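You operate a simulated robot arm through the tools that you are given. There is no shell and no other tool. Be economical: measure what you need, move in short steps, check, and stop when the job is done.

You run a simulated robot arm. Do the job below in one go: nothing can be reset, and whatever is moved stays where it is left.

TASK
Test the orange tomato from the tray at N25 for firmness and put it in the Firm or Soft ring.
Fine: switch the tester on and leave it on; slide the tomato in, push the tester block down, slide it out again.

Only the result counts: the job must be done as asked and must still hold three seconds after the hand-in. Knocking over, shifting, dropping, spilling or breaking anything else fails it.

THE ROBOT
A 7-joint arm with a two-finger gripper, on a carriage that runs on a rail from [1.6, -144.3] to [-1.1, 93.7] (x, y) and turns from -2.059 to 3.735 rad about z. Base frame: it is fixed where the carriage stands at the start and does not move with it; the origin is on the floor, on the carriage's upright axis, x ahead of it, y to its left, z up; the surface under the hand at the start is at about z = 80. Readings come in cm, rad, newtons and seconds.
Its first joint turns from -2.601 to 2.601 rad. Places, roughly: seat of the tester slide [80, 60, 80]; tester slide [80, 50, 80]; tester switch [70, 70, 80]. Payload 2.45 kg.
Tool frame: the origin (TCP) lies between the finger pads and is the grasp point; the fingertips stand 2.6 cm ahead of it; z points along the fingers, y is the line along which they close. The gripper opens to 9.6 cm. The gripper's body begins 6.9 cm behind the TCP.
Orientation is told as [roll, pitch, yaw] about the base's x, y, z axes, in that order, counted from this pose: with the fingers straight down and closing along the base's y, the tool's x points along the base's -x, its y along +y and its z along -z.

THE INTERFACE
- The arm moves only by the tool step_arm. Its argument "commands" is one flat list of numbers, 7 for each row, row after row: the shift along the tool's x, y, z in cm, then the turn, a rotation vector about the tool's x, y, z in rad, then the finger opening in cm, from 0 to 9.6. In form: [tx, ty, tz, rx, ry, rz, grip, tx, ty, tz, rx, ry, rz, grip, ...]. A call has 1 to 8 rows; each row shifts and turns the commanded pose from where the row before left it, along the tool's axes as they then stand. A row lasts 0.2 s, in which the tool goes at most 5 cm and 0.15 rad; a call with a longer step from one row to the next is refused whole, and so is a gripper value outside its range. A pose out of reach is approached as far as the arm can. The call stops where the force on the tool passes 60 N (or 10 N more than at its start, if that is more) or the arm is blocked; 0.2 s more then pass. Each finger halts on what it meets, pressing with about 43 N; the grip force reading is that of the motor and also rises with nothing between the fingers. The clock runs only during rows and for 0.2 s after the last one: add rows that do not move to give the fingers time. It gives the time, the measured TCP pose, the force on the tool (base axes), the opening and the grip force at its end, in the units of the frame above (readings bear some noise), with the torque about the TCP (base axes, N m) and any sound that the robot's microphone picked up.
- Cameras (640 x 400 px; columns grow to the right, rows downward): "scene" is now at [2.09, 21.36, 167.29]; the picture's right is [0.54, -0.84, 0.00], its down [-0.61, -0.39, -0.69] and it looks along [0.58, 0.37, -0.72] (base axes); focal length 253 px, centre (320, 200). "wrist" rides on the gripper at [8.2, 0.3, -9.8] in the tool frame; the picture's right is [-0.04, 1.00, 0.00], its down [-0.73, -0.03, -0.68] and it looks along [-0.68, -0.03, 0.73] (tool axes); focal length 256 px, centre (320, 200). There is no depth. A picture from a camera that has moved, and an enlarged one, comes with that camera's place and axes in the base frame and with its lens.
- capture(camera): a new picture of that camera. The clock stands still meanwhile.
- slide_trunk(by): slides the trunk up (or, below 0, down) by that many cm; the arm and the scene camera ride with it, the base frame stays. It gives what a move gives, with no picture.
- base_move(legs): drives the robot by 1 to 6 legs, each [ahead, left, turn to the left] in cm, cm and rad, along the robot's own axes; the way and the turn of a leg run together, so that a leg with both is an arc; at most 150 cm and 3.142 rad a leg. The arm and the cameras ride along, it lands a little off, and it stops where it bumps. It keeps to its track: a leg is cut to what the track allows. It gives what a move gives.
- pan_tilt(pan, tilt): turns the head with the scene camera to pan (to the left, within 2.705 rad either way) and tilt (down, from -0.506 to 1.204), counted from straight ahead of the robot. It gives what a move gives.
- close_up(camera, box): a new picture of the part [left, top, right, bottom] of that camera's present view, enlarged. The clock stands still meanwhile.
- job_done(): hands the job in; it is judged then, once.

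Go step by step. Nothing tells you exact positions but the pictures and the camera data: compare them with the known pose of the tool, close in by small moves and look again before you grip or let go. The budget is 120 turns and 82 pictures, counting those below and the enlarged ones. Unless the task says otherwise, let go and move clear before handing in, and close with one line.

The tools are called after ">>>" by a JSON object that holds its "api" and its "payload". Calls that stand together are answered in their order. step_arm: Moves the arm, as the interface text tells. Its arguments: {"type":"object","properties":{"commands":{"type":"array","items":{"type":"number"}}},"required":["commands"]} The other tools are called the same way: slide_trunk (by) slides the trunk up or down; base_move (legs) drives the base; pan_tilt (pan, tilt) turns the head that bears the scene camera; capture (camera) takes a picture; close_up (camera, box) takes an enlarged picture of a part of a camera's view; job_done () hands the job in.

At the start:

```text
time: 0.0
tool_pos: [52.31, 55.24, 121.06]
tool_rot: [0.0, 0.0, 0.003]
ft_force: [-0.5, 0.4, 0.2]
wrist_torque: [-0.02, -0.01, -0.01]
gripper_width: 9.58
finger_force: 0.2
trunk travel left (down, up): [-67.5, 3.5]
robot x, y, heading: [0.3, -0.02, 0.0]
head pan, tilt: [0.574, 0.808]
```

scene: 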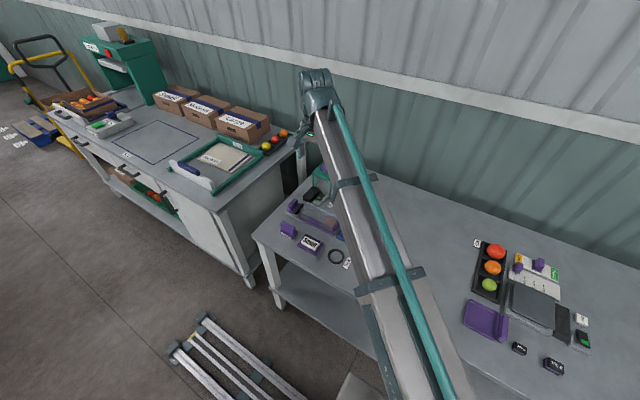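
wrist: 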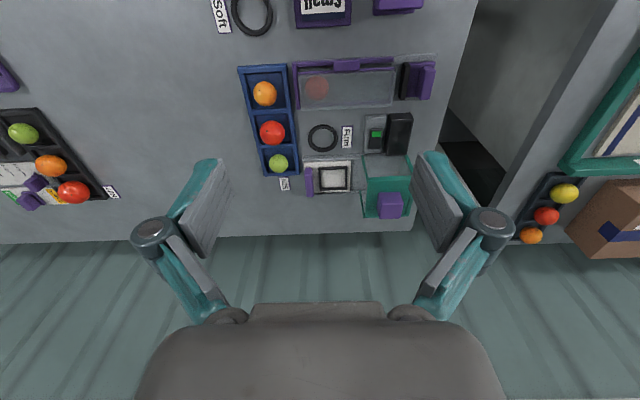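

The wrist view shows a table with several trays, rings and a tester. I'll zoom in to read the labels.

>>> {"api": "close_up", "payload": {"camera": "wrist", "box": [200, 0, 460, 240]}}

>>> {"api": "close_up", "payload": {"camera": "wrist", "box": [0, 80, 160, 240]}}

>>> {"api": "close_up", "payload": {"camera": "scene", "box": [250, 120, 370, 280]}}

>>> {"api": "close_up", "payload": {"camera": "scene", "box": [440, 220, 620, 390]}}

```text
1.67 times, centred on (330, 120) of wrist
camera zoom: at [44.25, 55.53, 130.84], right [0.04, 1.0, 0.0], down [0.73, -0.03, 0.68], along [0.68, -0.03, -0.73], focal length 427 px, centre (303, 333)
```

zoom: 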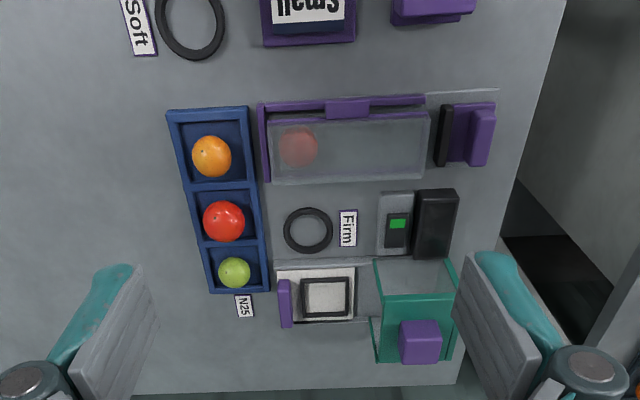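

```text
2.50 times, centred on (80, 160) of wrist
camera zoom: at [44.25, 55.53, 130.84], right [0.04, 1.0, 0.0], down [0.73, -0.03, 0.68], along [0.68, -0.03, -0.73], focal length 640 px, centre (920, 300)
```

zoom: 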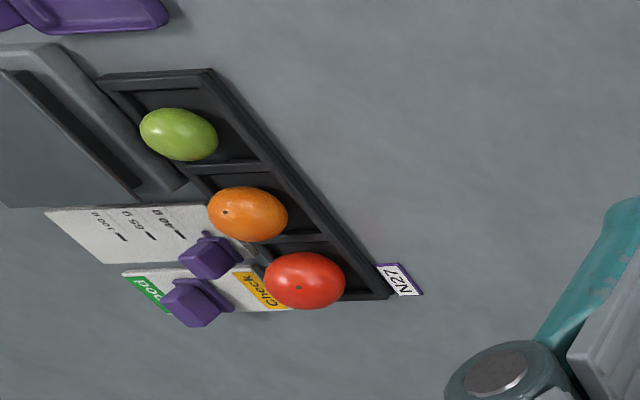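

```text
2.50 times, centred on (310, 200) of scene
camera zoom: at [2.09, 21.36, 167.29], right [0.54, -0.84, 0.0], down [-0.61, -0.39, -0.69], along [0.58, 0.37, -0.72], focal length 631 px, centre (345, 200)
```

zoom: 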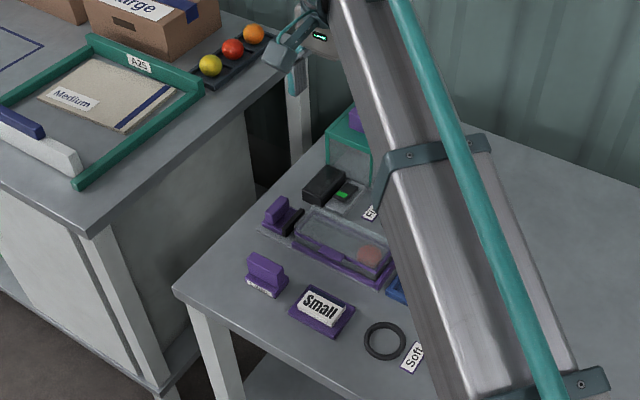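

```text
2.35 times, centred on (530, 305) of scene
camera zoom: at [2.09, 21.36, 167.29], right [0.54, -0.84, 0.0], down [-0.61, -0.39, -0.69], along [0.58, 0.37, -0.72], focal length 594 px, centre (-174, -47)
```

zoom: 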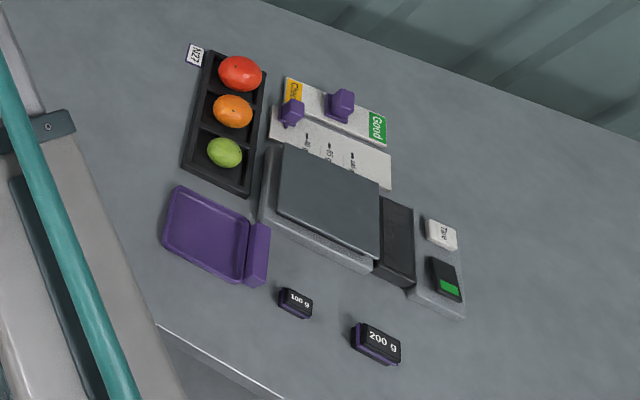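

The blue N25 tray is in front (orange tomato near [62, 44]); the tester is near [84, 60–70] with its switch at about [71, 70]. These are too far from the present stand, so I'll swing the arm to the right of the robot and drive left.

>>> {"api": "step_arm", "payload": {"commands": [-2, -4.5, 0, 0, 0, 0, 9.6, -2, -4.5, 0, 0, 0, 0, 9.6, -2, -4.5, 0, 0, 0, 0, 9.6, -2, -4.5, 0, 0, 0, 0, 9.6, -2, -4.5, 0, 0, 0, 0, 9.6, -2, -4.5, 0, 0, 0, 0, 9.6, -2, -4.5, 0, 0, 0, 0, 9.6, -2, -4.5, 0, 0, 0, 0, 9.6]}}

>>> {"api": "base_move", "payload": {"legs": [[0, 45, 0]]}}

```text
time: 1.8
tool_pos: [68.41, 19.25, 121.01]
tool_rot: [0.0, -0.001, -0.001]
ft_force: [-0.7, 0.8, -0.2]
wrist_torque: [0.02, 0.0, 0.04]
gripper_width: 9.61
finger_force: 0.0
trunk travel left (down, up): [-67.5, 3.5]
robot x, y, heading: [0.08, 0.05, -0.003]
head pan, tilt: [0.574, 0.808]
```

```text
time: 4.5
tool_pos: [67.9, 63.34, 120.92]
tool_rot: [0.0, -0.002, -0.001]
ft_force: [-0.2, 1.0, -0.1]
wrist_torque: [-0.01, 0.02, 0.02]
gripper_width: 9.62
finger_force: 0.2
trunk travel left (down, up): [-67.5, 3.5]
robot x, y, heading: [-0.67, 44.07, -0.001]
head pan, tilt: [0.574, 0.808]
```

Now the robot stands at y≈44. I'll look at the workspace with both cameras.

>>> {"api": "pan_tilt", "payload": {"pan": 0.05, "tilt": 0.85}}

>>> {"api": "step_arm", "payload": {"commands": [4, -1, 0, 0, 0, 0, 9.6, 4, 0, 0, 0, 0, 0, 9.6, 4, 0, 0, 0, 0, 0, 9.6, 2, 0, 0, 0, 0, 0, 9.6]}}

>>> {"api": "capture", "payload": {"camera": "scene"}}

>>> {"api": "capture", "payload": {"camera": "wrist"}}

```text
time: 5.4
tool_pos: [67.91, 63.35, 120.85]
tool_rot: [0.001, 0.002, 0.001]
ft_force: [0.3, -0.2, 0.6]
wrist_torque: [0.0, -0.01, -0.02]
gripper_width: 9.61
finger_force: 0.0
trunk travel left (down, up): [-67.5, 3.5]
robot x, y, heading: [-0.48, 44.24, 0.001]
head pan, tilt: [0.051, 0.85]
```

```text
time: 6.4
tool_pos: [54.15, 62.44, 120.54]
tool_rot: [0.002, -0.005, -0.001]
ft_force: [-0.8, -0.7, 0.1]
wrist_torque: [0.05, -0.04, -0.04]
gripper_width: 9.61
finger_force: 0.0
out of reach, approached as far as the arm can: row 4
trunk travel left (down, up): [-67.5, 3.5]
robot x, y, heading: [-0.39, 43.99, -0.001]
head pan, tilt: [0.051, 0.85]
```

```text
75 pictures are left
camera scene: at [2.64, 61.39, 166.96], right [0.05, -1.0, 0.0], down [-0.75, -0.04, -0.66], along [0.66, 0.03, -0.75], focal length 253 px, centre (320, 200)
```

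scene: 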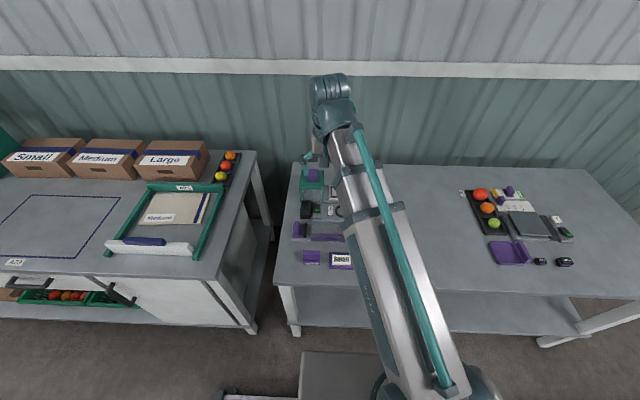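

```text
74 pictures are left
camera wrist: at [45.82, 62.62, 130.26], right [0.04, 1.0, 0.0], down [0.73, -0.03, 0.68], along [0.68, -0.03, -0.73], focal length 256 px, centre (320, 200)
```

wrist: 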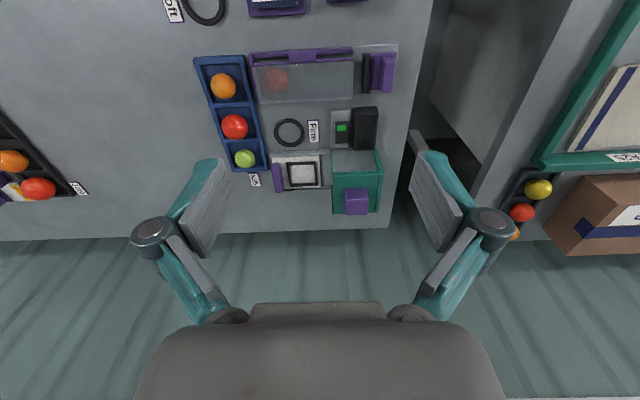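

I'll lower the hand for a nearer look at the tester and switch.

>>> {"api": "step_arm", "payload": {"commands": [-1, 0, 5, 0, 0, 0, 9.6, 0, 0, 5, 0, 0, 0, 9.6, 0, 0, 5, 0, 0, 0, 9.6]}}

>>> {"api": "close_up", "payload": {"camera": "wrist", "box": [180, 60, 440, 240]}}

>>> {"api": "close_up", "payload": {"camera": "scene", "box": [280, 150, 380, 220]}}

```text
refused: row 1 steps farther than a row can; nothing moved
```

```text
2.22 times, centred on (310, 150) of wrist
camera zoom: at [45.82, 62.62, 130.26], right [0.04, 1.0, 0.0], down [0.73, -0.03, 0.68], along [0.68, -0.03, -0.73], focal length 569 px, centre (342, 311)
```

zoom: 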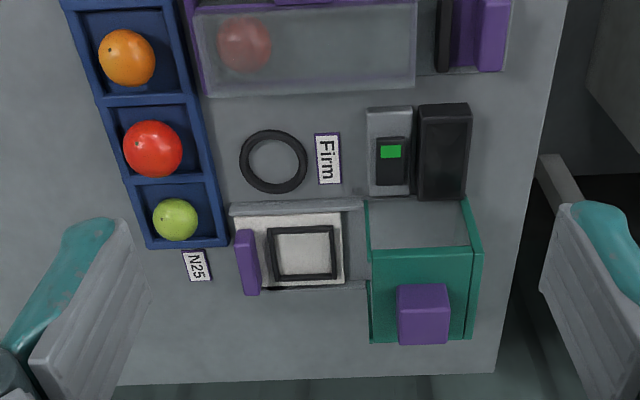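

```text
5.71 times, centred on (330, 185) of scene
camera zoom: at [2.64, 61.39, 166.96], right [0.05, -1.0, 0.0], down [-0.75, -0.04, -0.66], along [0.66, 0.03, -0.75], focal length 1443 px, centre (263, 286)
```

zoom: 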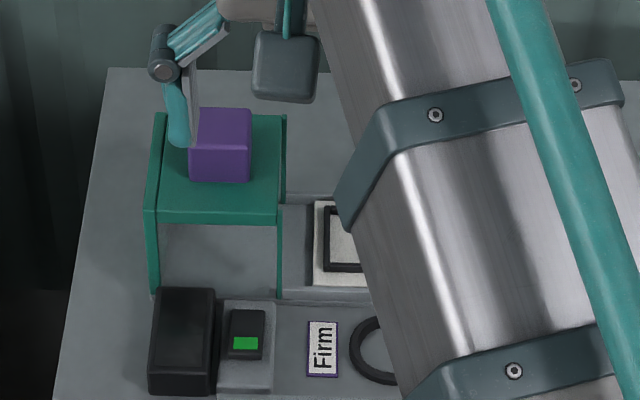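

The switch is a rocker with a green patch at its near end. I'll lower the hand in front of it for a good look.

>>> {"api": "step_arm", "payload": {"commands": [-1, 0, 4.5, 0, 0, 0, 9.6, 0, 0, 4.8, 0, 0, 0, 9.6, 0, 0, 4.8, 0, 0, 0, 9.6]}}

>>> {"api": "capture", "payload": {"camera": "wrist"}}

```text
time: 7.2
tool_pos: [55.1, 62.56, 106.35]
tool_rot: [0.0, 0.0, 0.0]
ft_force: [0.8, 0.4, 0.6]
wrist_torque: [0.02, -0.02, 0.04]
gripper_width: 9.61
finger_force: 0.0
trunk travel left (down, up): [-67.5, 3.5]
robot x, y, heading: [-0.23, 44.31, 0.004]
head pan, tilt: [0.051, 0.85]
```

```text
71 pictures are left
camera wrist: at [46.91, 62.8, 116.26], right [0.04, 1.0, 0.0], down [0.73, -0.03, 0.68], along [0.68, -0.03, -0.73], focal length 256 px, centre (320, 200)
```

wrist: 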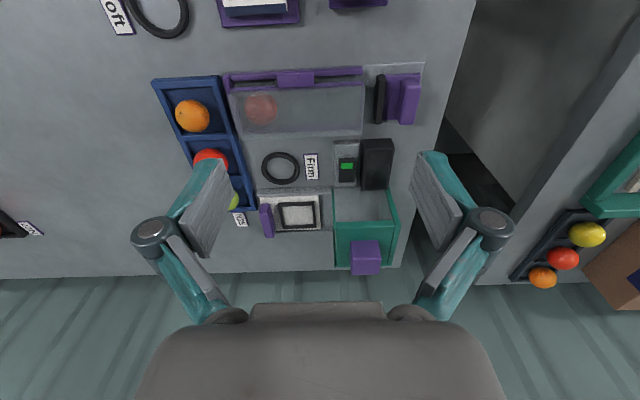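

>>> {"api": "close_up", "payload": {"camera": "wrist", "box": [240, 120, 420, 280]}}

>>> {"api": "close_up", "payload": {"camera": "wrist", "box": [325, 130, 405, 200]}}

```text
2.50 times, centred on (330, 200) of wrist
camera zoom: at [46.91, 62.8, 116.26], right [0.04, 1.0, 0.0], down [0.73, -0.03, 0.68], along [0.68, -0.03, -0.73], focal length 640 px, centre (295, 200)
```

zoom: 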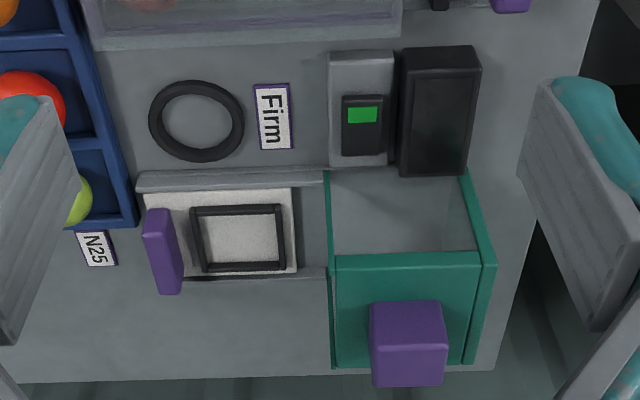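

```text
5.71 times, centred on (365, 165) of wrist
camera zoom: at [46.91, 62.8, 116.26], right [0.04, 1.0, 0.0], down [0.73, -0.03, 0.68], along [0.68, -0.03, -0.73], focal length 1463 px, centre (63, 400)
```

zoom: 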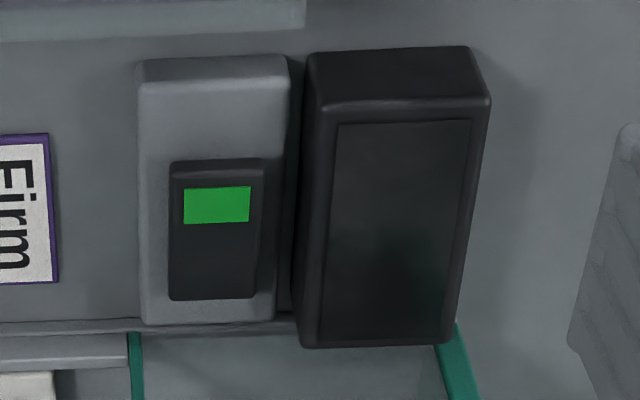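

The rocker's green end is at about [71.4, 66.1, 82]. I'll close the fingers and hover above it, then check.

>>> {"api": "step_arm", "payload": {"commands": [-4, 0.9, 0, 0, 0, 0, 0, -4, 0.9, 0, 0, 0, 0, 0, -4, 0.9, 0, 0, 0, 0, 0, -3.7, 0.8, 0, 0, 0, 0, 0, 0, 0, 4.9, 0, 0, 0, 0, 0, 0, 4.9, 0, 0, 0, 0, 0, 0, 4.9, 0, 0, 0, 0]}}

>>> {"api": "capture", "payload": {"camera": "wrist"}}

>>> {"api": "close_up", "payload": {"camera": "scene", "box": [270, 150, 410, 270]}}

```text
time: 8.8
tool_pos: [70.89, 65.91, 91.97]
tool_rot: [0.0, -0.002, 0.0]
ft_force: [0.1, -0.3, -0.4]
wrist_torque: [0.04, 0.0, -0.05]
gripper_width: 0.0
finger_force: 29.2
trunk travel left (down, up): [-67.5, 3.5]
robot x, y, heading: [-0.8, 44.14, -0.002]
head pan, tilt: [0.051, 0.85]
```

```text
68 pictures are left
camera wrist: at [62.72, 66.27, 101.72], right [0.04, 1.0, 0.0], down [0.73, -0.03, 0.68], along [0.68, -0.03, -0.73], focal length 256 px, centre (320, 200)
```

wrist: 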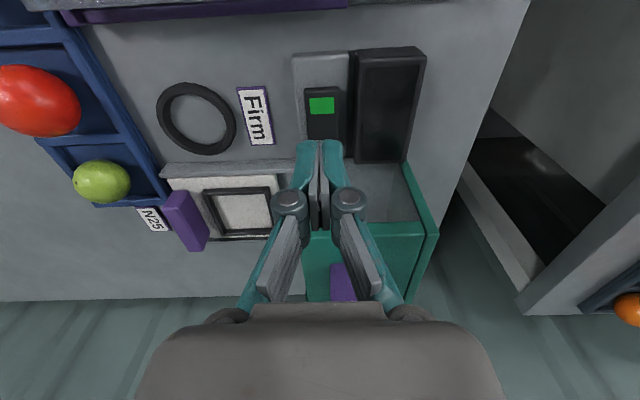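

```text
3.33 times, centred on (340, 210) of scene
camera zoom: at [2.68, 61.39, 166.97], right [0.05, -1.0, 0.0], down [-0.75, -0.04, -0.66], along [0.66, 0.03, -0.75], focal length 842 px, centre (253, 167)
```

zoom: 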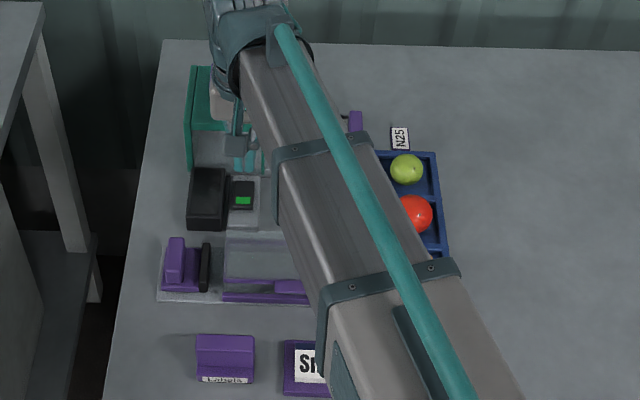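

The fingers are about over the green end. Pressing down gently.

>>> {"api": "step_arm", "payload": {"commands": [0.4, 0.1, 3, 0, 0, 0, 0, 0, 0, 1.5, 0, 0, 0, 0, 0, 0, 1, 0, 0, 0, 0, 0, 0, 0.7, 0, 0, 0, 0, 0, 0, 0.5, 0, 0, 0, 0, 0, 0, 0.5, 0, 0, 0, 0]}}

>>> {"api": "capture", "payload": {"camera": "wrist"}}

```text
time: 10.2
tool_pos: [70.16, 65.9, 85.15]
tool_rot: [0.003, -0.008, 0.002]
ft_force: [0.0, 3.0, 59.2]
wrist_torque: [0.03, -0.77, 0.11]
gripper_width: 0.59
finger_force: 28.8
trunk travel left (down, up): [-67.5, 3.5]
robot x, y, heading: [-0.37, 43.74, -0.004]
head pan, tilt: [0.051, 0.85]
```

```text
66 pictures are left
camera wrist: at [62.06, 66.24, 94.95], right [0.04, 1.0, 0.0], down [0.73, -0.03, 0.69], along [0.69, -0.02, -0.73], focal length 256 px, centre (320, 200)
```

wrist: 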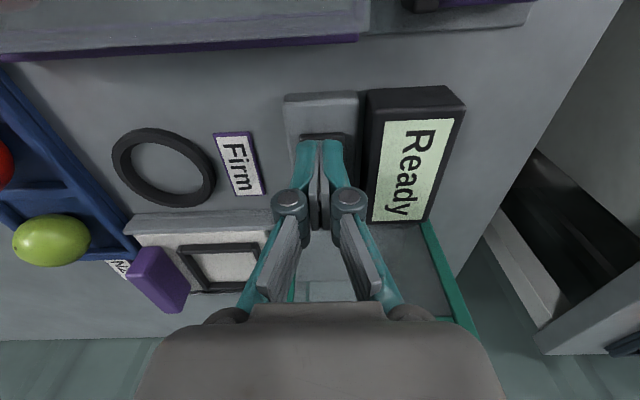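

The display reads "Ready": the tester is on. I'll lift straight up and go over toward the orange tomato.

>>> {"api": "step_arm", "payload": {"commands": [0, 0, -4, 0, 0, 0, 0, 0, 0, -4.5, 0, 0, 0, 0, 0, 0, -4.5, 0, 0, 0, 0, 2, -4.2, 0, 0, 0, 0, 4, 2, -4.2, 0, 0, 0, 0, 9, 2, -4.2, 0, 0, 0, 0, 9.6, 2, -4.2, 0, 0, 0, 0, 9.6, 2, -4.2, 0, 0, 0, 0, 9.6]}}

>>> {"api": "capture", "payload": {"camera": "wrist"}}

```text
time: 12.0
tool_pos: [60.07, 44.82, 97.55]
tool_rot: [0.0, 0.0, 0.002]
ft_force: [0.0, -0.3, 0.1]
wrist_torque: [0.0, 0.01, 0.0]
gripper_width: 9.61
finger_force: 0.1
trunk travel left (down, up): [-67.5, 3.5]
robot x, y, heading: [-0.53, 43.8, 0.007]
head pan, tilt: [0.051, 0.85]
```

```text
65 pictures are left
camera wrist: at [52.05, 45.17, 107.42], right [0.04, 1.0, 0.0], down [0.73, -0.03, 0.68], along [0.68, -0.03, -0.73], focal length 256 px, centre (320, 200)
```

wrist: 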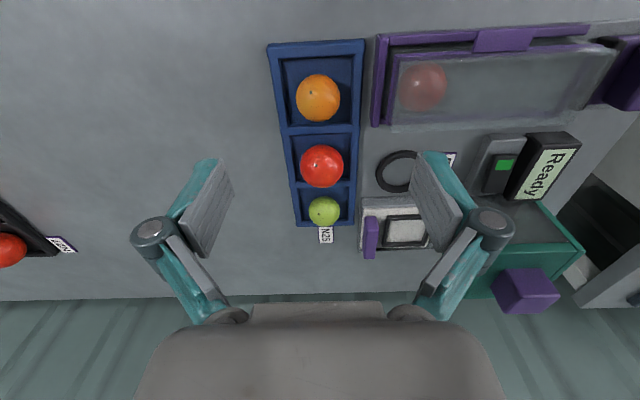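

>>> {"api": "close_up", "payload": {"camera": "wrist", "box": [255, 30, 385, 150]}}

```text
3.33 times, centred on (320, 90) of wrist
camera zoom: at [52.05, 45.17, 107.42], right [0.04, 1.0, 0.0], down [0.73, -0.03, 0.68], along [0.68, -0.03, -0.73], focal length 853 px, centre (320, 567)
```

zoom: 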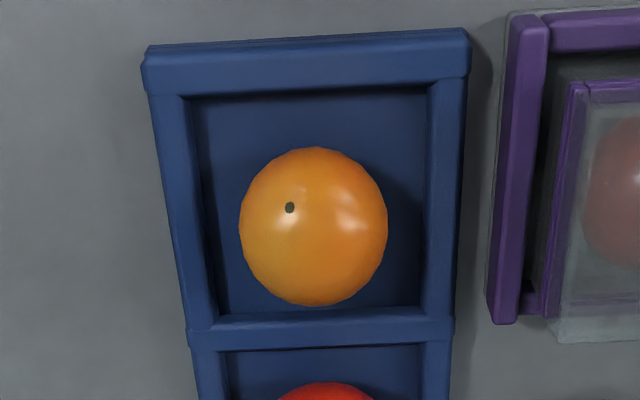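

The orange tomato is at about [61.5, 44.5], 4.3 cm wide. I'll descend to just above it and check alignment.

>>> {"api": "step_arm", "payload": {"commands": [-1.4, -0.3, 3, 0, 0, 0, 7, 0, 0, 4, 0, 0, 0, 6.5, 0, 0, 2.5, 0, 0, 0, 6.5, 0, 0, 0, 0, 0, 0, 6.5]}}

>>> {"api": "capture", "payload": {"camera": "wrist"}}

>>> {"api": "close_up", "payload": {"camera": "scene", "box": [300, 180, 420, 270]}}

```text
time: 13.0
tool_pos: [61.76, 44.51, 87.98]
tool_rot: [-0.001, 0.001, 0.0]
ft_force: [-0.3, 1.0, 0.3]
wrist_torque: [-0.05, 0.01, 0.01]
gripper_width: 6.52
finger_force: 0.2
trunk travel left (down, up): [-67.5, 3.5]
robot x, y, heading: [-0.22, 44.11, 0.003]
head pan, tilt: [0.051, 0.85]
```

```text
63 pictures are left
camera wrist: at [53.67, 44.88, 97.84], right [0.04, 1.0, 0.0], down [0.73, -0.03, 0.68], along [0.68, -0.03, -0.73], focal length 256 px, centre (320, 200)
```

wrist: 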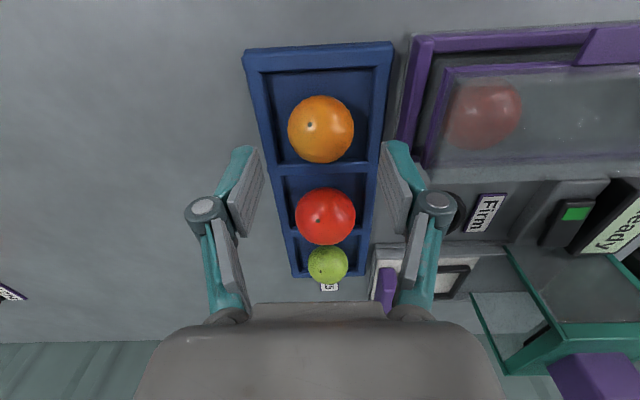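

```text
4.44 times, centred on (360, 225) of scene
camera zoom: at [2.66, 61.38, 166.96], right [0.05, -1.0, 0.0], down [-0.75, -0.04, -0.66], along [0.66, 0.03, -0.75], focal length 1122 px, centre (142, 89)
```

zoom: 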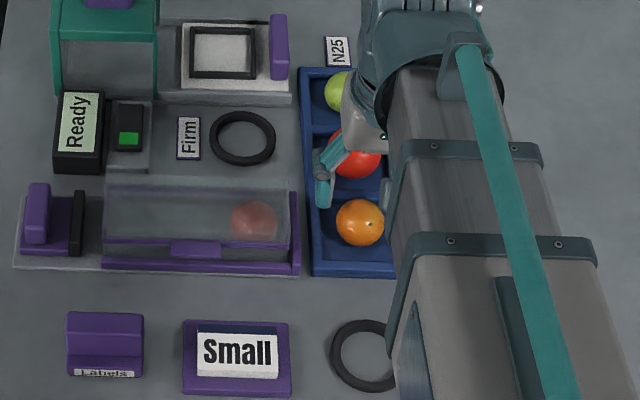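

Alignment is good. Descending 3.4 cm and closing on the tomato.

>>> {"api": "step_arm", "payload": {"commands": [0.2, 0.1, 2, 0, 0, 0, 6.3, 0, 0, 1.3, 0, 0, 0, 6.3]}}

>>> {"api": "capture", "payload": {"camera": "wrist"}}

```text
time: 13.6
tool_pos: [61.66, 44.57, 84.86]
tool_rot: [-0.001, 0.0, -0.001]
ft_force: [-0.1, -0.9, -0.1]
wrist_torque: [0.0, -0.01, 0.0]
gripper_width: 6.32
finger_force: 0.1
trunk travel left (down, up): [-67.5, 3.5]
robot x, y, heading: [-0.47, 43.84, -0.001]
head pan, tilt: [0.051, 0.85]
```

```text
61 pictures are left
camera wrist: at [53.46, 44.9, 94.57], right [0.04, 1.0, 0.0], down [0.73, -0.03, 0.68], along [0.68, -0.03, -0.73], focal length 256 px, centre (320, 200)
```

wrist: 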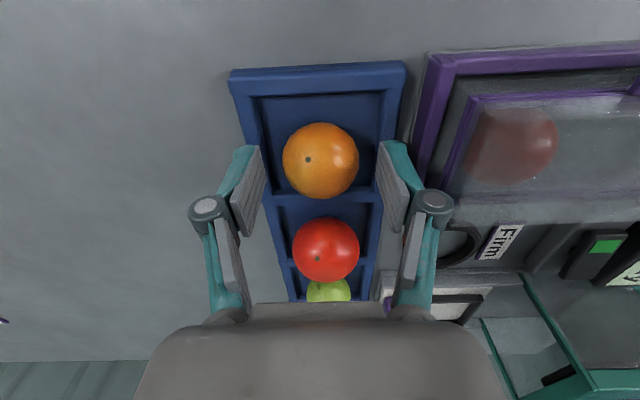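

>>> {"api": "step_arm", "payload": {"commands": [0.3, 0, 0.3, 0, 0, 0, 5, 0, 0, 0, 0, 0, 0, 4.4, 0, 0, 0, 0, 0, 0, 4.0, 0, 0, 0, 0, 0, 0, 4.0]}}

```text
time: 14.6
tool_pos: [61.16, 44.76, 84.51]
tool_rot: [0.001, 0.002, 0.001]
ft_force: [1.1, -0.3, 1.1]
wrist_torque: [0.0, -0.04, 0.03]
gripper_width: 4.23
finger_force: 16.7
trunk travel left (down, up): [-67.5, 3.5]
robot x, y, heading: [-0.79, 43.69, 0.003]
head pan, tilt: [0.051, 0.85]
```

Gripped at 4.23 cm with a mild force. Lifting and checking.

>>> {"api": "step_arm", "payload": {"commands": [0, 0, 0, 0, 0, 0, 3.8, 0, 0, -2, 0, 0, 0, 3.8, 0, 0, -4, 0, 0, 0, 3.8, 0, 0, -4, 0, 0, 0, 3.8, 0, 0, -4, 0, 0, 0, 3.8]}}

>>> {"api": "capture", "payload": {"camera": "wrist"}}

```text
time: 15.8
tool_pos: [61.28, 44.61, 98.47]
tool_rot: [0.0, 0.0, 0.0]
ft_force: [-0.6, 0.6, -0.1]
wrist_torque: [0.0, 0.01, 0.03]
gripper_width: 3.82
finger_force: 0.0
trunk travel left (down, up): [-67.5, 3.5]
robot x, y, heading: [-0.5, 44.41, -0.0]
head pan, tilt: [0.051, 0.85]
```

```text
60 pictures are left
camera wrist: at [53.21, 44.87, 108.36], right [0.04, 1.0, 0.0], down [0.73, -0.03, 0.68], along [0.68, -0.03, -0.73], focal length 256 px, centre (320, 200)
```

wrist: 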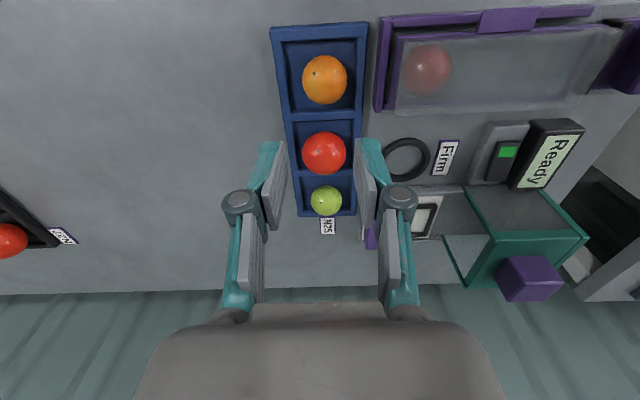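

The tomato slipped out and stays in its cell, so the grip was a bit too high. I'll go back down, centred, and look closely at the rim before gripping lower.

>>> {"api": "step_arm", "payload": {"commands": [0, 0.2, 0, 0, 0, 0, 6.3, 0, 0, 4.5, 0, 0, 0, 6.3, 0, 0, 4.5, 0, 0, 0, 6.3, 0, 0, 4.6, 0, 0, 0, 6.3]}}

>>> {"api": "close_up", "payload": {"camera": "wrist", "box": [210, 60, 430, 240]}}

>>> {"api": "close_up", "payload": {"camera": "scene", "box": [350, 200, 410, 240]}}

```text
time: 16.8
tool_pos: [61.45, 44.94, 84.74]
tool_rot: [0.0, 0.0, 0.0]
ft_force: [0.5, 0.2, -0.4]
wrist_torque: [-0.01, 0.02, 0.0]
gripper_width: 6.28
finger_force: 0.1
trunk travel left (down, up): [-67.5, 3.5]
robot x, y, heading: [-0.62, 43.69, 0.003]
head pan, tilt: [0.051, 0.85]
```

```text
2.22 times, centred on (320, 150) of wrist
camera zoom: at [53.34, 45.2, 94.55], right [0.04, 1.0, 0.0], down [0.73, -0.03, 0.68], along [0.68, -0.03, -0.73], focal length 569 px, centre (320, 311)
```

zoom: 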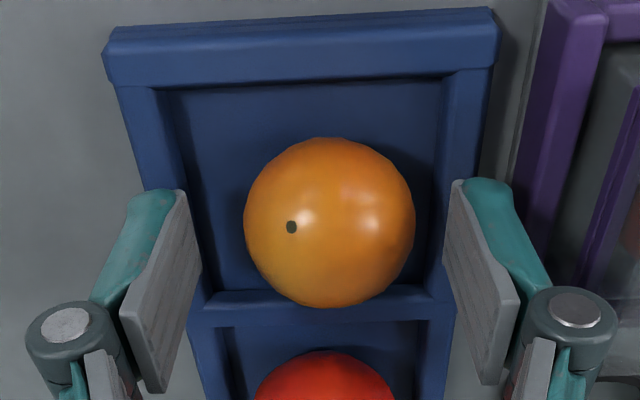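

```text
10.00 times, centred on (380, 220) of scene
camera zoom: at [2.67, 61.38, 166.97], right [0.05, -1.0, 0.0], down [-0.75, -0.04, -0.66], along [0.66, 0.03, -0.75], focal length 2526 px, centre (-280, 0)
```

zoom: 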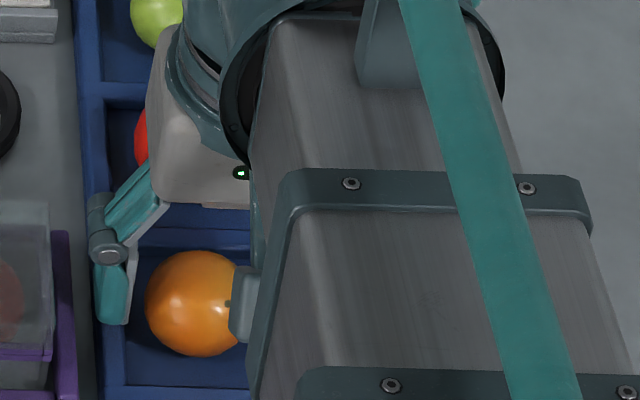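

Tomato is about centred. Lowering the fingers in small steps, narrowed, feeling for rim contact.

>>> {"api": "step_arm", "payload": {"commands": [0.1, 0, 0, 0, 0, 0, 4.9, 0, 0, 0.3, 0, 0, 0, 4.9, 0, 0, 0.2, 0, 0, 0, 4.9, 0, 0, 0, 0, 0, 0, 4.9]}}

```text
time: 17.8
tool_pos: [61.14, 44.85, 84.42]
tool_rot: [0.001, 0.0, 0.0]
ft_force: [0.0, 0.8, 0.2]
wrist_torque: [0.01, 0.01, 0.0]
gripper_width: 4.91
finger_force: 0.1
trunk travel left (down, up): [-67.5, 3.5]
robot x, y, heading: [-0.48, 43.93, 0.0]
head pan, tilt: [0.051, 0.85]
```

>>> {"api": "step_arm", "payload": {"commands": [0, 0.1, 0.2, 0, 0, 0, 4.9, 0, 0, 0.2, 0, 0, 0, 4.9, 0, 0, 0, 0, 0, 0, 4.9]}}

```text
time: 18.6
tool_pos: [61.2, 44.99, 83.93]
tool_rot: [0.0, -0.001, 0.0]
ft_force: [1.5, 0.0, 3.6]
wrist_torque: [0.08, -0.05, -0.03]
gripper_width: 4.92
finger_force: 0.5
trunk travel left (down, up): [-67.5, 3.5]
robot x, y, heading: [-0.83, 44.05, -0.001]
head pan, tilt: [0.051, 0.85]
```

Light touch on the rim at tip height ≈81.3; that's deep enough. Closing fully and lifting a little.

>>> {"api": "step_arm", "payload": {"commands": [0, 0, -0.1, 0, 0, 0, 4.2, 0, 0, 0, 0, 0, 0, 4.0, 0, 0, 0, 0, 0, 0, 3.9, 0, 0, 0, 0, 0, 0, 3.9]}}

>>> {"api": "close_up", "payload": {"camera": "wrist", "box": [210, 60, 430, 240]}}

```text
time: 19.6
tool_pos: [61.21, 45.24, 83.98]
tool_rot: [0.0, 0.002, 0.002]
ft_force: [-0.8, 5.1, 9.8]
wrist_torque: [0.33, 0.04, 0.01]
gripper_width: 4.26
finger_force: 15.5
trunk travel left (down, up): [-67.5, 3.5]
robot x, y, heading: [-0.41, 43.91, 0.001]
head pan, tilt: [0.051, 0.85]
```

```text
2.22 times, centred on (320, 150) of wrist
camera zoom: at [53.09, 45.43, 93.8], right [0.04, 1.0, 0.0], down [0.73, -0.03, 0.68], along [0.68, -0.03, -0.73], focal length 569 px, centre (320, 311)
```

zoom: 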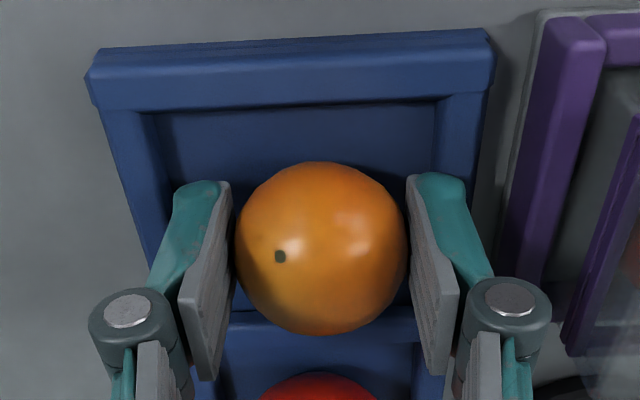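

>>> {"api": "step_arm", "payload": {"commands": [0, -0.1, -0.2, 0, 0, 0, 3.6, 0, 0, 0, 0, 0, 0, 3.6, 0, 0, -0.5, 0, 0, 0, 3.6, 0, 0, -0.5, 0, 0, 0, 3.6, 0, 0, -0.5, 0, 0, 0, 3.6]}}

```text
time: 20.8
tool_pos: [61.22, 45.08, 85.72]
tool_rot: [0.0, 0.0, 0.0]
ft_force: [0.0, 0.5, -0.4]
wrist_torque: [0.0, -0.04, 0.01]
gripper_width: 4.23
finger_force: 15.7
trunk travel left (down, up): [-67.5, 3.5]
robot x, y, heading: [-0.16, 44.01, -0.0]
head pan, tilt: [0.051, 0.85]
```

Holding so far (4.23 cm). Lifting clear.

>>> {"api": "step_arm", "payload": {"commands": [0, 0, -1, 0, 0, 0, 3.6, 0, 0, -1.5, 0, 0, 0, 3.6, 0, 0, -2, 0, 0, 0, 3.6, 0, 0, -2.5, 0, 0, 0, 3.6, 0, 0, -2.5, 0, 0, 0, 3.6]}}

>>> {"api": "capture", "payload": {"camera": "wrist"}}

```text
time: 22.0
tool_pos: [61.41, 45.01, 95.25]
tool_rot: [0.001, 0.001, 0.002]
ft_force: [0.6, 0.7, -0.8]
wrist_torque: [0.02, -0.01, 0.03]
gripper_width: 4.19
finger_force: 16.1
trunk travel left (down, up): [-67.5, 3.5]
robot x, y, heading: [-0.42, 44.02, -0.004]
head pan, tilt: [0.051, 0.85]
```

```text
56 pictures are left
camera wrist: at [53.2, 45.27, 105.08], right [0.04, 1.0, 0.0], down [0.73, -0.03, 0.68], along [0.68, -0.03, -0.73], focal length 256 px, centre (320, 200)
```

wrist: 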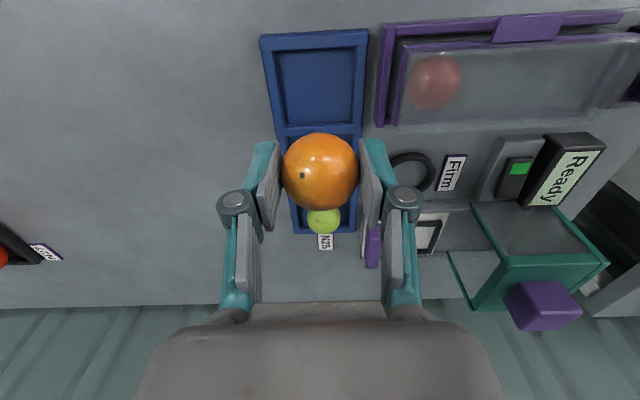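

The tomato is held. I'll carry it over in front of the slide's seat and look.

>>> {"api": "step_arm", "payload": {"commands": [-2, 2, -1.5, 0, 0, 0, 3.6, -3, 2.5, 0, 0, 0, 0, 3.6, -3, 2.5, 0, 0, 0, 0, 3.6, -3, 2.5, 0, 0, 0, 0, 3.6, -2, 2, 0, 0, 0, 0, 3.6, 0, 0, 0, 0, 0, 0, 3.6]}}

>>> {"api": "capture", "payload": {"camera": "wrist"}}

```text
time: 23.4
tool_pos: [74.2, 56.51, 96.78]
tool_rot: [0.0, 0.0, 0.0]
ft_force: [0.1, -1.3, 0.3]
wrist_torque: [-0.02, 0.0, -0.01]
gripper_width: 4.22
finger_force: 16.0
trunk travel left (down, up): [-67.5, 3.5]
robot x, y, heading: [-0.67, 43.85, -0.001]
head pan, tilt: [0.051, 0.85]
```

```text
55 pictures are left
camera wrist: at [66.14, 56.79, 106.57], right [0.04, 1.0, 0.0], down [0.73, -0.03, 0.68], along [0.68, -0.03, -0.73], focal length 256 px, centre (320, 200)
```

wrist: 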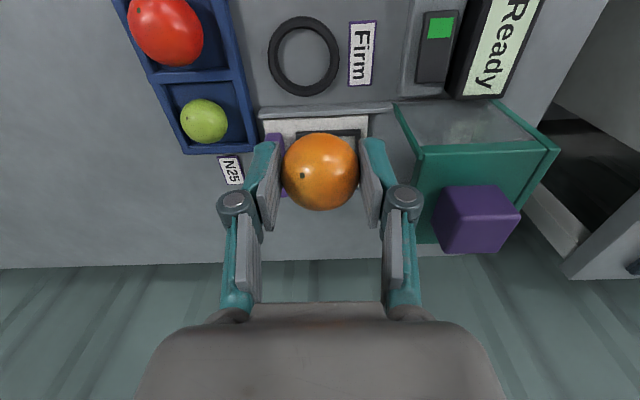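

Seat centre is about [82.8, 57.0]. Moving above it and lowering to inspect.

>>> {"api": "step_arm", "payload": {"commands": [-4.3, 0.3, 0, 0, 0, 0, 3.6, -4.3, 0.2, 0, 0, 0, 0, 3.6, 0, 0, 4, 0, 0, 0, 3.6, 0, 0, 3, 0, 0, 0, 3.6, 0, 0, 0, 0, 0, 0, 3.6]}}

>>> {"api": "capture", "payload": {"camera": "wrist"}}

>>> {"api": "close_up", "payload": {"camera": "scene", "box": [290, 150, 390, 220]}}

```text
time: 24.6
tool_pos: [82.93, 56.93, 89.66]
tool_rot: [-0.001, 0.0, 0.0]
ft_force: [0.3, 0.7, -0.5]
wrist_torque: [0.0, 0.01, 0.04]
gripper_width: 4.23
finger_force: 16.2
trunk travel left (down, up): [-67.5, 3.5]
robot x, y, heading: [-0.47, 44.22, 0.001]
head pan, tilt: [0.051, 0.85]
```

```text
54 pictures are left
camera wrist: at [74.69, 57.17, 99.38], right [0.04, 1.0, 0.0], down [0.73, -0.03, 0.68], along [0.68, -0.03, -0.73], focal length 256 px, centre (320, 200)
```

wrist: 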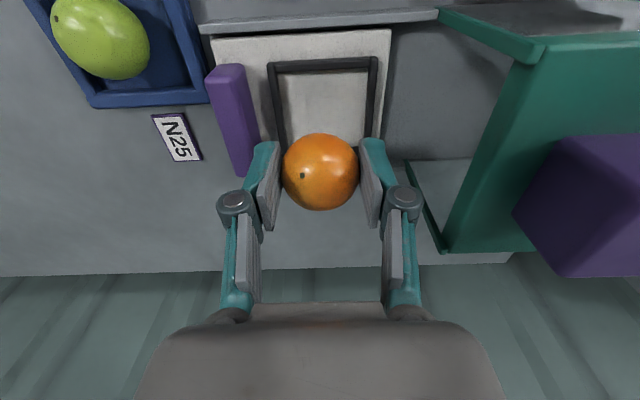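

```text
5.71 times, centred on (340, 185) of scene
camera zoom: at [2.65, 61.38, 166.96], right [0.05, -1.0, 0.0], down [-0.75, -0.04, -0.66], along [0.66, 0.03, -0.75], focal length 1443 px, centre (206, 286)
```

zoom: 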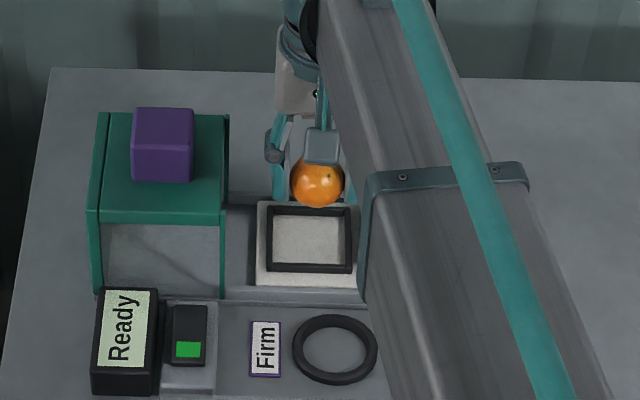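

Seat frame is centred near [82.9, 57.0]; the tomato is right above it. Lowering with small steps until contact.

>>> {"api": "step_arm", "payload": {"commands": [0, 0.1, 2, 0, 0, 0, 3.6, 0, 0, 1.3, 0, 0, 0, 3.6, 0, 0, 0.4, 0, 0, 0, 3.6, 0, 0, 0, 0, 0, 0, 3.6]}}

>>> {"api": "capture", "payload": {"camera": "wrist"}}

```text
time: 25.6
tool_pos: [82.74, 56.89, 86.02]
tool_rot: [-0.001, 0.001, 0.0]
ft_force: [0.0, -0.2, -0.3]
wrist_torque: [0.0, 0.05, -0.02]
gripper_width: 4.25
finger_force: 15.9
trunk travel left (down, up): [-67.5, 3.5]
robot x, y, heading: [-0.2, 44.15, 0.003]
head pan, tilt: [0.051, 0.85]
```

```text
52 pictures are left
camera wrist: at [74.66, 57.27, 95.78], right [0.04, 1.0, 0.0], down [0.73, -0.03, 0.68], along [0.68, -0.03, -0.73], focal length 256 px, centre (320, 200)
```

wrist: 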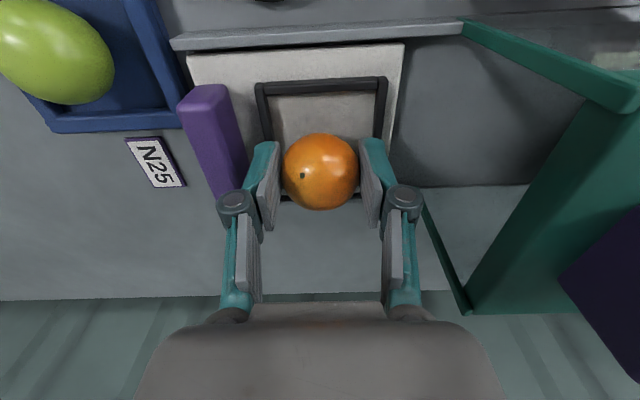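

>>> {"api": "step_arm", "payload": {"commands": [0, 0.1, 0.4, 0, 0, 0, 3.6, 0, 0, 0.3, 0, 0, 0, 3.6, 0, 0, 0, 0, 0, 0, 3.6]}}

```text
time: 26.4
tool_pos: [82.9, 57.23, 85.36]
tool_rot: [0.0, 0.0, 0.001]
ft_force: [-0.4, 0.6, -0.6]
wrist_torque: [-0.01, -0.01, 0.01]
gripper_width: 4.22
finger_force: 16.3
trunk travel left (down, up): [-67.5, 3.5]
robot x, y, heading: [-0.41, 44.21, 0.001]
head pan, tilt: [0.051, 0.85]
```

>>> {"api": "step_arm", "payload": {"commands": [0, 0, 0.3, 0, 0, 0, 3.6, 0, 0, 0.3, 0, 0, 0, 3.6, 0, 0, 0, 0, 0, 0, 3.6]}}

>>> {"api": "capture", "payload": {"camera": "wrist"}}

```text
time: 27.2
tool_pos: [82.8, 57.22, 85.12]
tool_rot: [-0.001, -0.005, 0.001]
ft_force: [7.4, -1.2, 33.5]
wrist_torque: [0.89, 0.14, 0.31]
gripper_width: 4.25
finger_force: 16.1
trunk travel left (down, up): [-67.5, 3.5]
robot x, y, heading: [-0.65, 44.16, 0.003]
head pan, tilt: [0.051, 0.85]
```

```text
51 pictures are left
camera wrist: at [74.6, 57.49, 94.84], right [0.04, 1.0, 0.0], down [0.73, -0.03, 0.68], along [0.68, -0.03, -0.73], focal length 256 px, centre (320, 200)
```

wrist: 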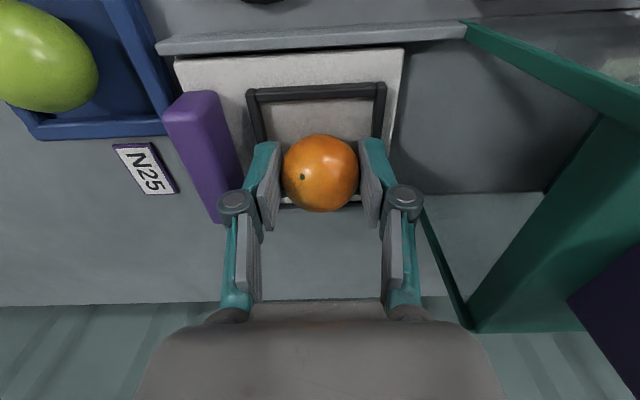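

Finger touched the frame's bar; the tomato is within millimetres of the seat and centred. Backing off 0.2 cm and opening slightly.

>>> {"api": "step_arm", "payload": {"commands": [0, -0.1, -0.2, 0, 0, 0, 3.6, 0, 0, 0, 0, 0, 0, 4.2, 0, 0, 0, 0, 0, 0, 4.5, 0, 0, 0, 0, 0, 0, 4.7, 0, 0, 0, 0, 0, 0, 4.8]}}

>>> {"api": "capture", "payload": {"camera": "wrist"}}

```text
time: 28.4
tool_pos: [82.7, 56.84, 84.83]
tool_rot: [-0.004, 0.0, 0.002]
ft_force: [6.8, -2.1, 14.3]
wrist_torque: [-0.34, -0.15, 0.3]
gripper_width: 4.79
finger_force: 0.1
trunk travel left (down, up): [-67.5, 3.5]
robot x, y, heading: [-0.84, 44.23, 0.001]
head pan, tilt: [0.051, 0.85]
```

```text
50 pictures are left
camera wrist: at [74.57, 57.22, 94.76], right [0.04, 1.0, 0.0], down [0.73, -0.03, 0.68], along [0.68, -0.03, -0.73], focal length 256 px, centre (320, 200)
```

wrist: 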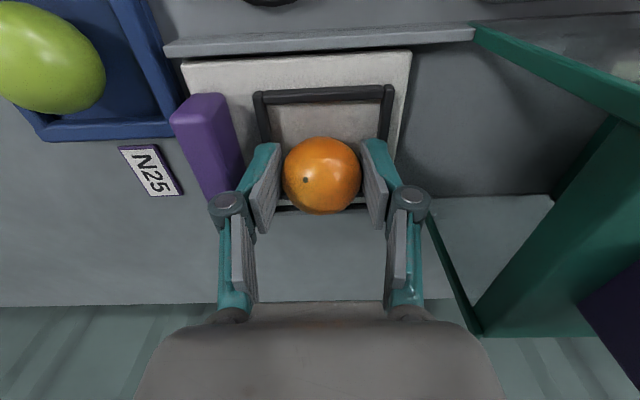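

Released; tomato sits in the frame. Rising straight up.

>>> {"api": "step_arm", "payload": {"commands": [0, 0, -0.5, 0, 0, 0, 4.8, 0, 0, -1, 0, 0, 0, 4.9, 0, 0, -3, 0, 0, 0, 5, 0, 0, -4, 0, 0, 0, 5, 0, 0, -4, 0, 0, 0, 5]}}

>>> {"api": "capture", "payload": {"camera": "wrist"}}

>>> {"api": "close_up", "payload": {"camera": "scene", "box": [290, 150, 390, 220]}}

```text
time: 29.6
tool_pos: [82.82, 57.05, 97.35]
tool_rot: [-0.001, -0.001, 0.0]
ft_force: [0.1, -0.1, 0.4]
wrist_torque: [-0.01, 0.0, 0.01]
gripper_width: 5.0
finger_force: 0.0
trunk travel left (down, up): [-67.5, 3.5]
robot x, y, heading: [-0.62, 44.08, -0.002]
head pan, tilt: [0.051, 0.85]
```

```text
49 pictures are left
camera wrist: at [74.72, 57.44, 107.21], right [0.04, 1.0, 0.0], down [0.73, -0.03, 0.68], along [0.68, -0.03, -0.73], focal length 256 px, centre (320, 200)
```

wrist: 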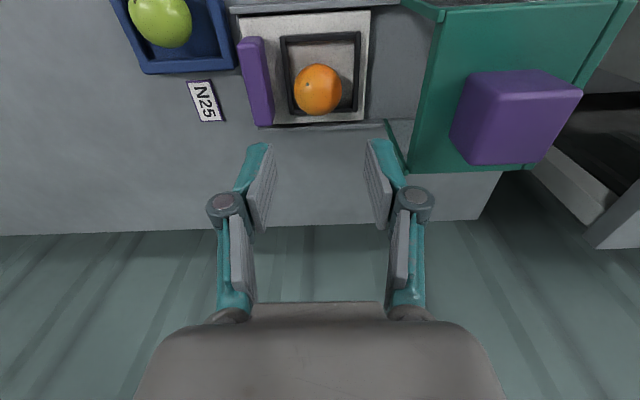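

```text
5.71 times, centred on (340, 185) of scene
camera zoom: at [2.62, 61.37, 166.96], right [0.05, -1.0, 0.0], down [-0.75, -0.04, -0.66], along [0.66, 0.03, -0.75], focal length 1443 px, centre (206, 286)
```

zoom: 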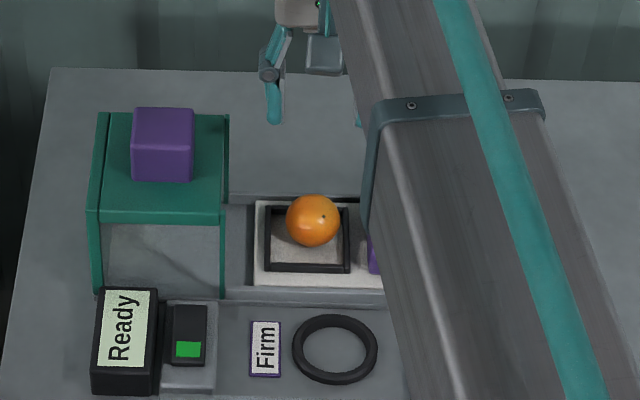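

The tomato is seated and centred. Now I'll turn the hand by 90° (camera toward −y) so I can grip the slide's handle by its ends without fouling the tester.

>>> {"api": "step_arm", "payload": {"commands": [0, 0, -2, 0, 0, -0.14, 5, 0, 0, 0, 0, 0, -0.143, 9, 0, 0, 0, 0, 0, -0.143, 9.6, 0, 0, 0, 0, 0, -0.143, 9.6, 0, 0, 0, 0, 0, -0.143, 9.6, 0, 0, 0, 0, 0, -0.143, 9.6, 0, 0, 0, 0, 0, -0.143, 9.6, 0, 0, 0, 0, 0, -0.143, 9.6]}}

>>> {"api": "step_arm", "payload": {"commands": [0, 0, 0, 0, 0, -0.143, 9.6, 0, 0, 0, 0, 0, -0.143, 9.6, 0, 0, 0, 0, 0, -0.143, 9.6, 3, 0, 0, 0, 0, 0, 9.6, 3, 0, 0, 0, 0, 0, 9.6]}}

>>> {"api": "capture", "payload": {"camera": "wrist"}}

```text
time: 31.4
tool_pos: [82.74, 56.9, 99.37]
tool_rot: [0.0, 0.001, 1.145]
ft_force: [0.4, -0.1, 0.2]
wrist_torque: [0.01, 0.0, 0.01]
gripper_width: 9.61
finger_force: 0.1
trunk travel left (down, up): [-67.5, 3.5]
robot x, y, heading: [-0.21, 43.97, 0.002]
head pan, tilt: [0.051, 0.85]
```

```text
time: 32.6
tool_pos: [82.86, 51.06, 99.42]
tool_rot: [0.001, 0.0, 1.572]
ft_force: [0.2, -0.2, -0.2]
wrist_torque: [0.02, 0.0, -0.01]
gripper_width: 9.58
finger_force: 0.1
trunk travel left (down, up): [-67.5, 3.5]
robot x, y, heading: [-0.25, 44.2, -0.002]
head pan, tilt: [0.051, 0.85]
```

```text
47 pictures are left
camera wrist: at [82.57, 42.92, 109.23], right [-1.0, 0.04, 0.0], down [0.03, 0.73, 0.68], along [0.03, 0.68, -0.73], focal length 256 px, centre (320, 200)
```

wrist: 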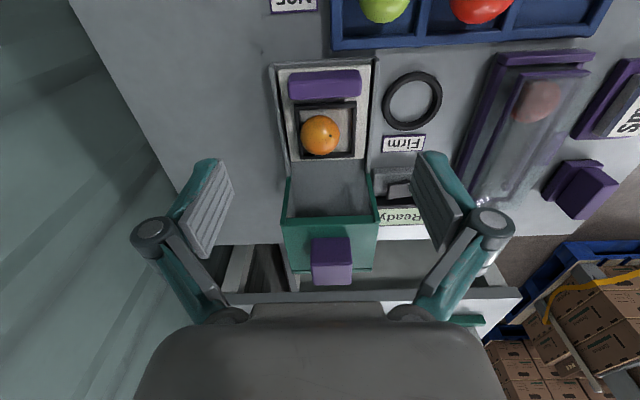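

Handle is about 6.8 cm long in x, centred at [82.6, 51.2]. Descending around it, with a check on the way.

>>> {"api": "step_arm", "payload": {"commands": [0.3, 0, 4, 0, 0, 0, 9.6, 0, 0, 4.5, 0, 0, 0, 9.6, 0, 0, 2, 0, 0, 0, 9.6, 0, 0, 0, 0, 0, 0, 9.6]}}

>>> {"api": "capture", "payload": {"camera": "wrist"}}

```text
time: 33.6
tool_pos: [82.86, 50.73, 88.82]
tool_rot: [0.001, 0.0, 1.569]
ft_force: [-0.2, -0.1, 0.0]
wrist_torque: [0.0, -0.03, 0.05]
gripper_width: 9.58
finger_force: 0.0
trunk travel left (down, up): [-67.5, 3.5]
robot x, y, heading: [-0.56, 43.91, 0.003]
head pan, tilt: [0.051, 0.85]
```

```text
46 pictures are left
camera wrist: at [82.59, 42.59, 98.65], right [-1.0, 0.04, 0.0], down [0.03, 0.73, 0.68], along [0.03, 0.68, -0.73], focal length 256 px, centre (320, 200)
```

wrist: 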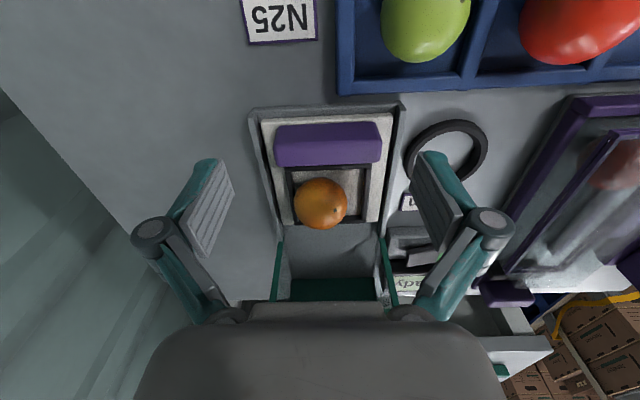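

Good alignment. Lowering and closing on the handle ends.

>>> {"api": "step_arm", "payload": {"commands": [0, 0.25, 0, 0, 0, 0, 8.4, 0, 0, 1.5, 0, 0, 0, 8.4, 0, 0, 1.5, 0, 0, 0, 8.4, 0, 0, 0, 0, 0, 0, 8.4]}}

>>> {"api": "step_arm", "payload": {"commands": [0, 0, 0, 0, 0, 0, 7.4, 0, 0, 0, 0, 0, 0, 6.8, 0, 0, 0, 0, 0, 0, 6.2, 0, 0, 0, 0, 0, 0, 6.0, 0, 0, 0, 0, 0, 0, 6.0]}}

>>> {"api": "capture", "payload": {"camera": "wrist"}}

```text
time: 34.6
tool_pos: [82.77, 50.82, 85.87]
tool_rot: [0.002, 0.0, 1.571]
ft_force: [0.0, -0.5, -0.3]
wrist_torque: [-0.01, 0.01, 0.03]
gripper_width: 8.42
finger_force: 0.2
trunk travel left (down, up): [-67.5, 3.5]
robot x, y, heading: [-0.73, 44.13, -0.002]
head pan, tilt: [0.051, 0.85]
```

```text
time: 35.8
tool_pos: [82.54, 50.7, 85.9]
tool_rot: [0.001, 0.001, 1.57]
ft_force: [-16.5, -0.4, 2.0]
wrist_torque: [0.07, 0.36, 0.22]
gripper_width: 7.17
finger_force: 8.6
trunk travel left (down, up): [-67.5, 3.5]
robot x, y, heading: [-0.78, 44.08, 0.005]
head pan, tilt: [0.051, 0.85]
```

```text
45 pictures are left
camera wrist: at [82.25, 42.55, 95.77], right [-1.0, 0.04, 0.0], down [0.03, 0.73, 0.68], along [0.03, 0.68, -0.73], focal length 256 px, centre (320, 200)
```

wrist: 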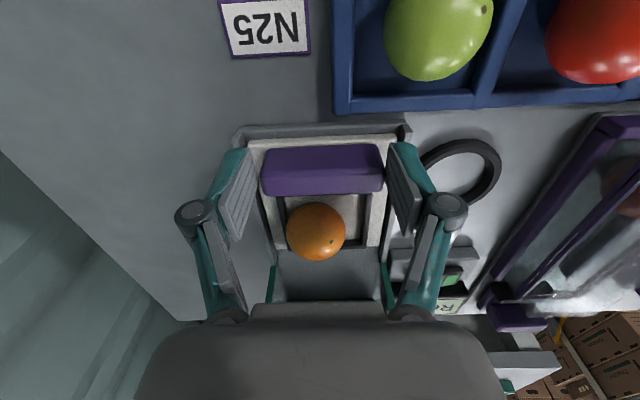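

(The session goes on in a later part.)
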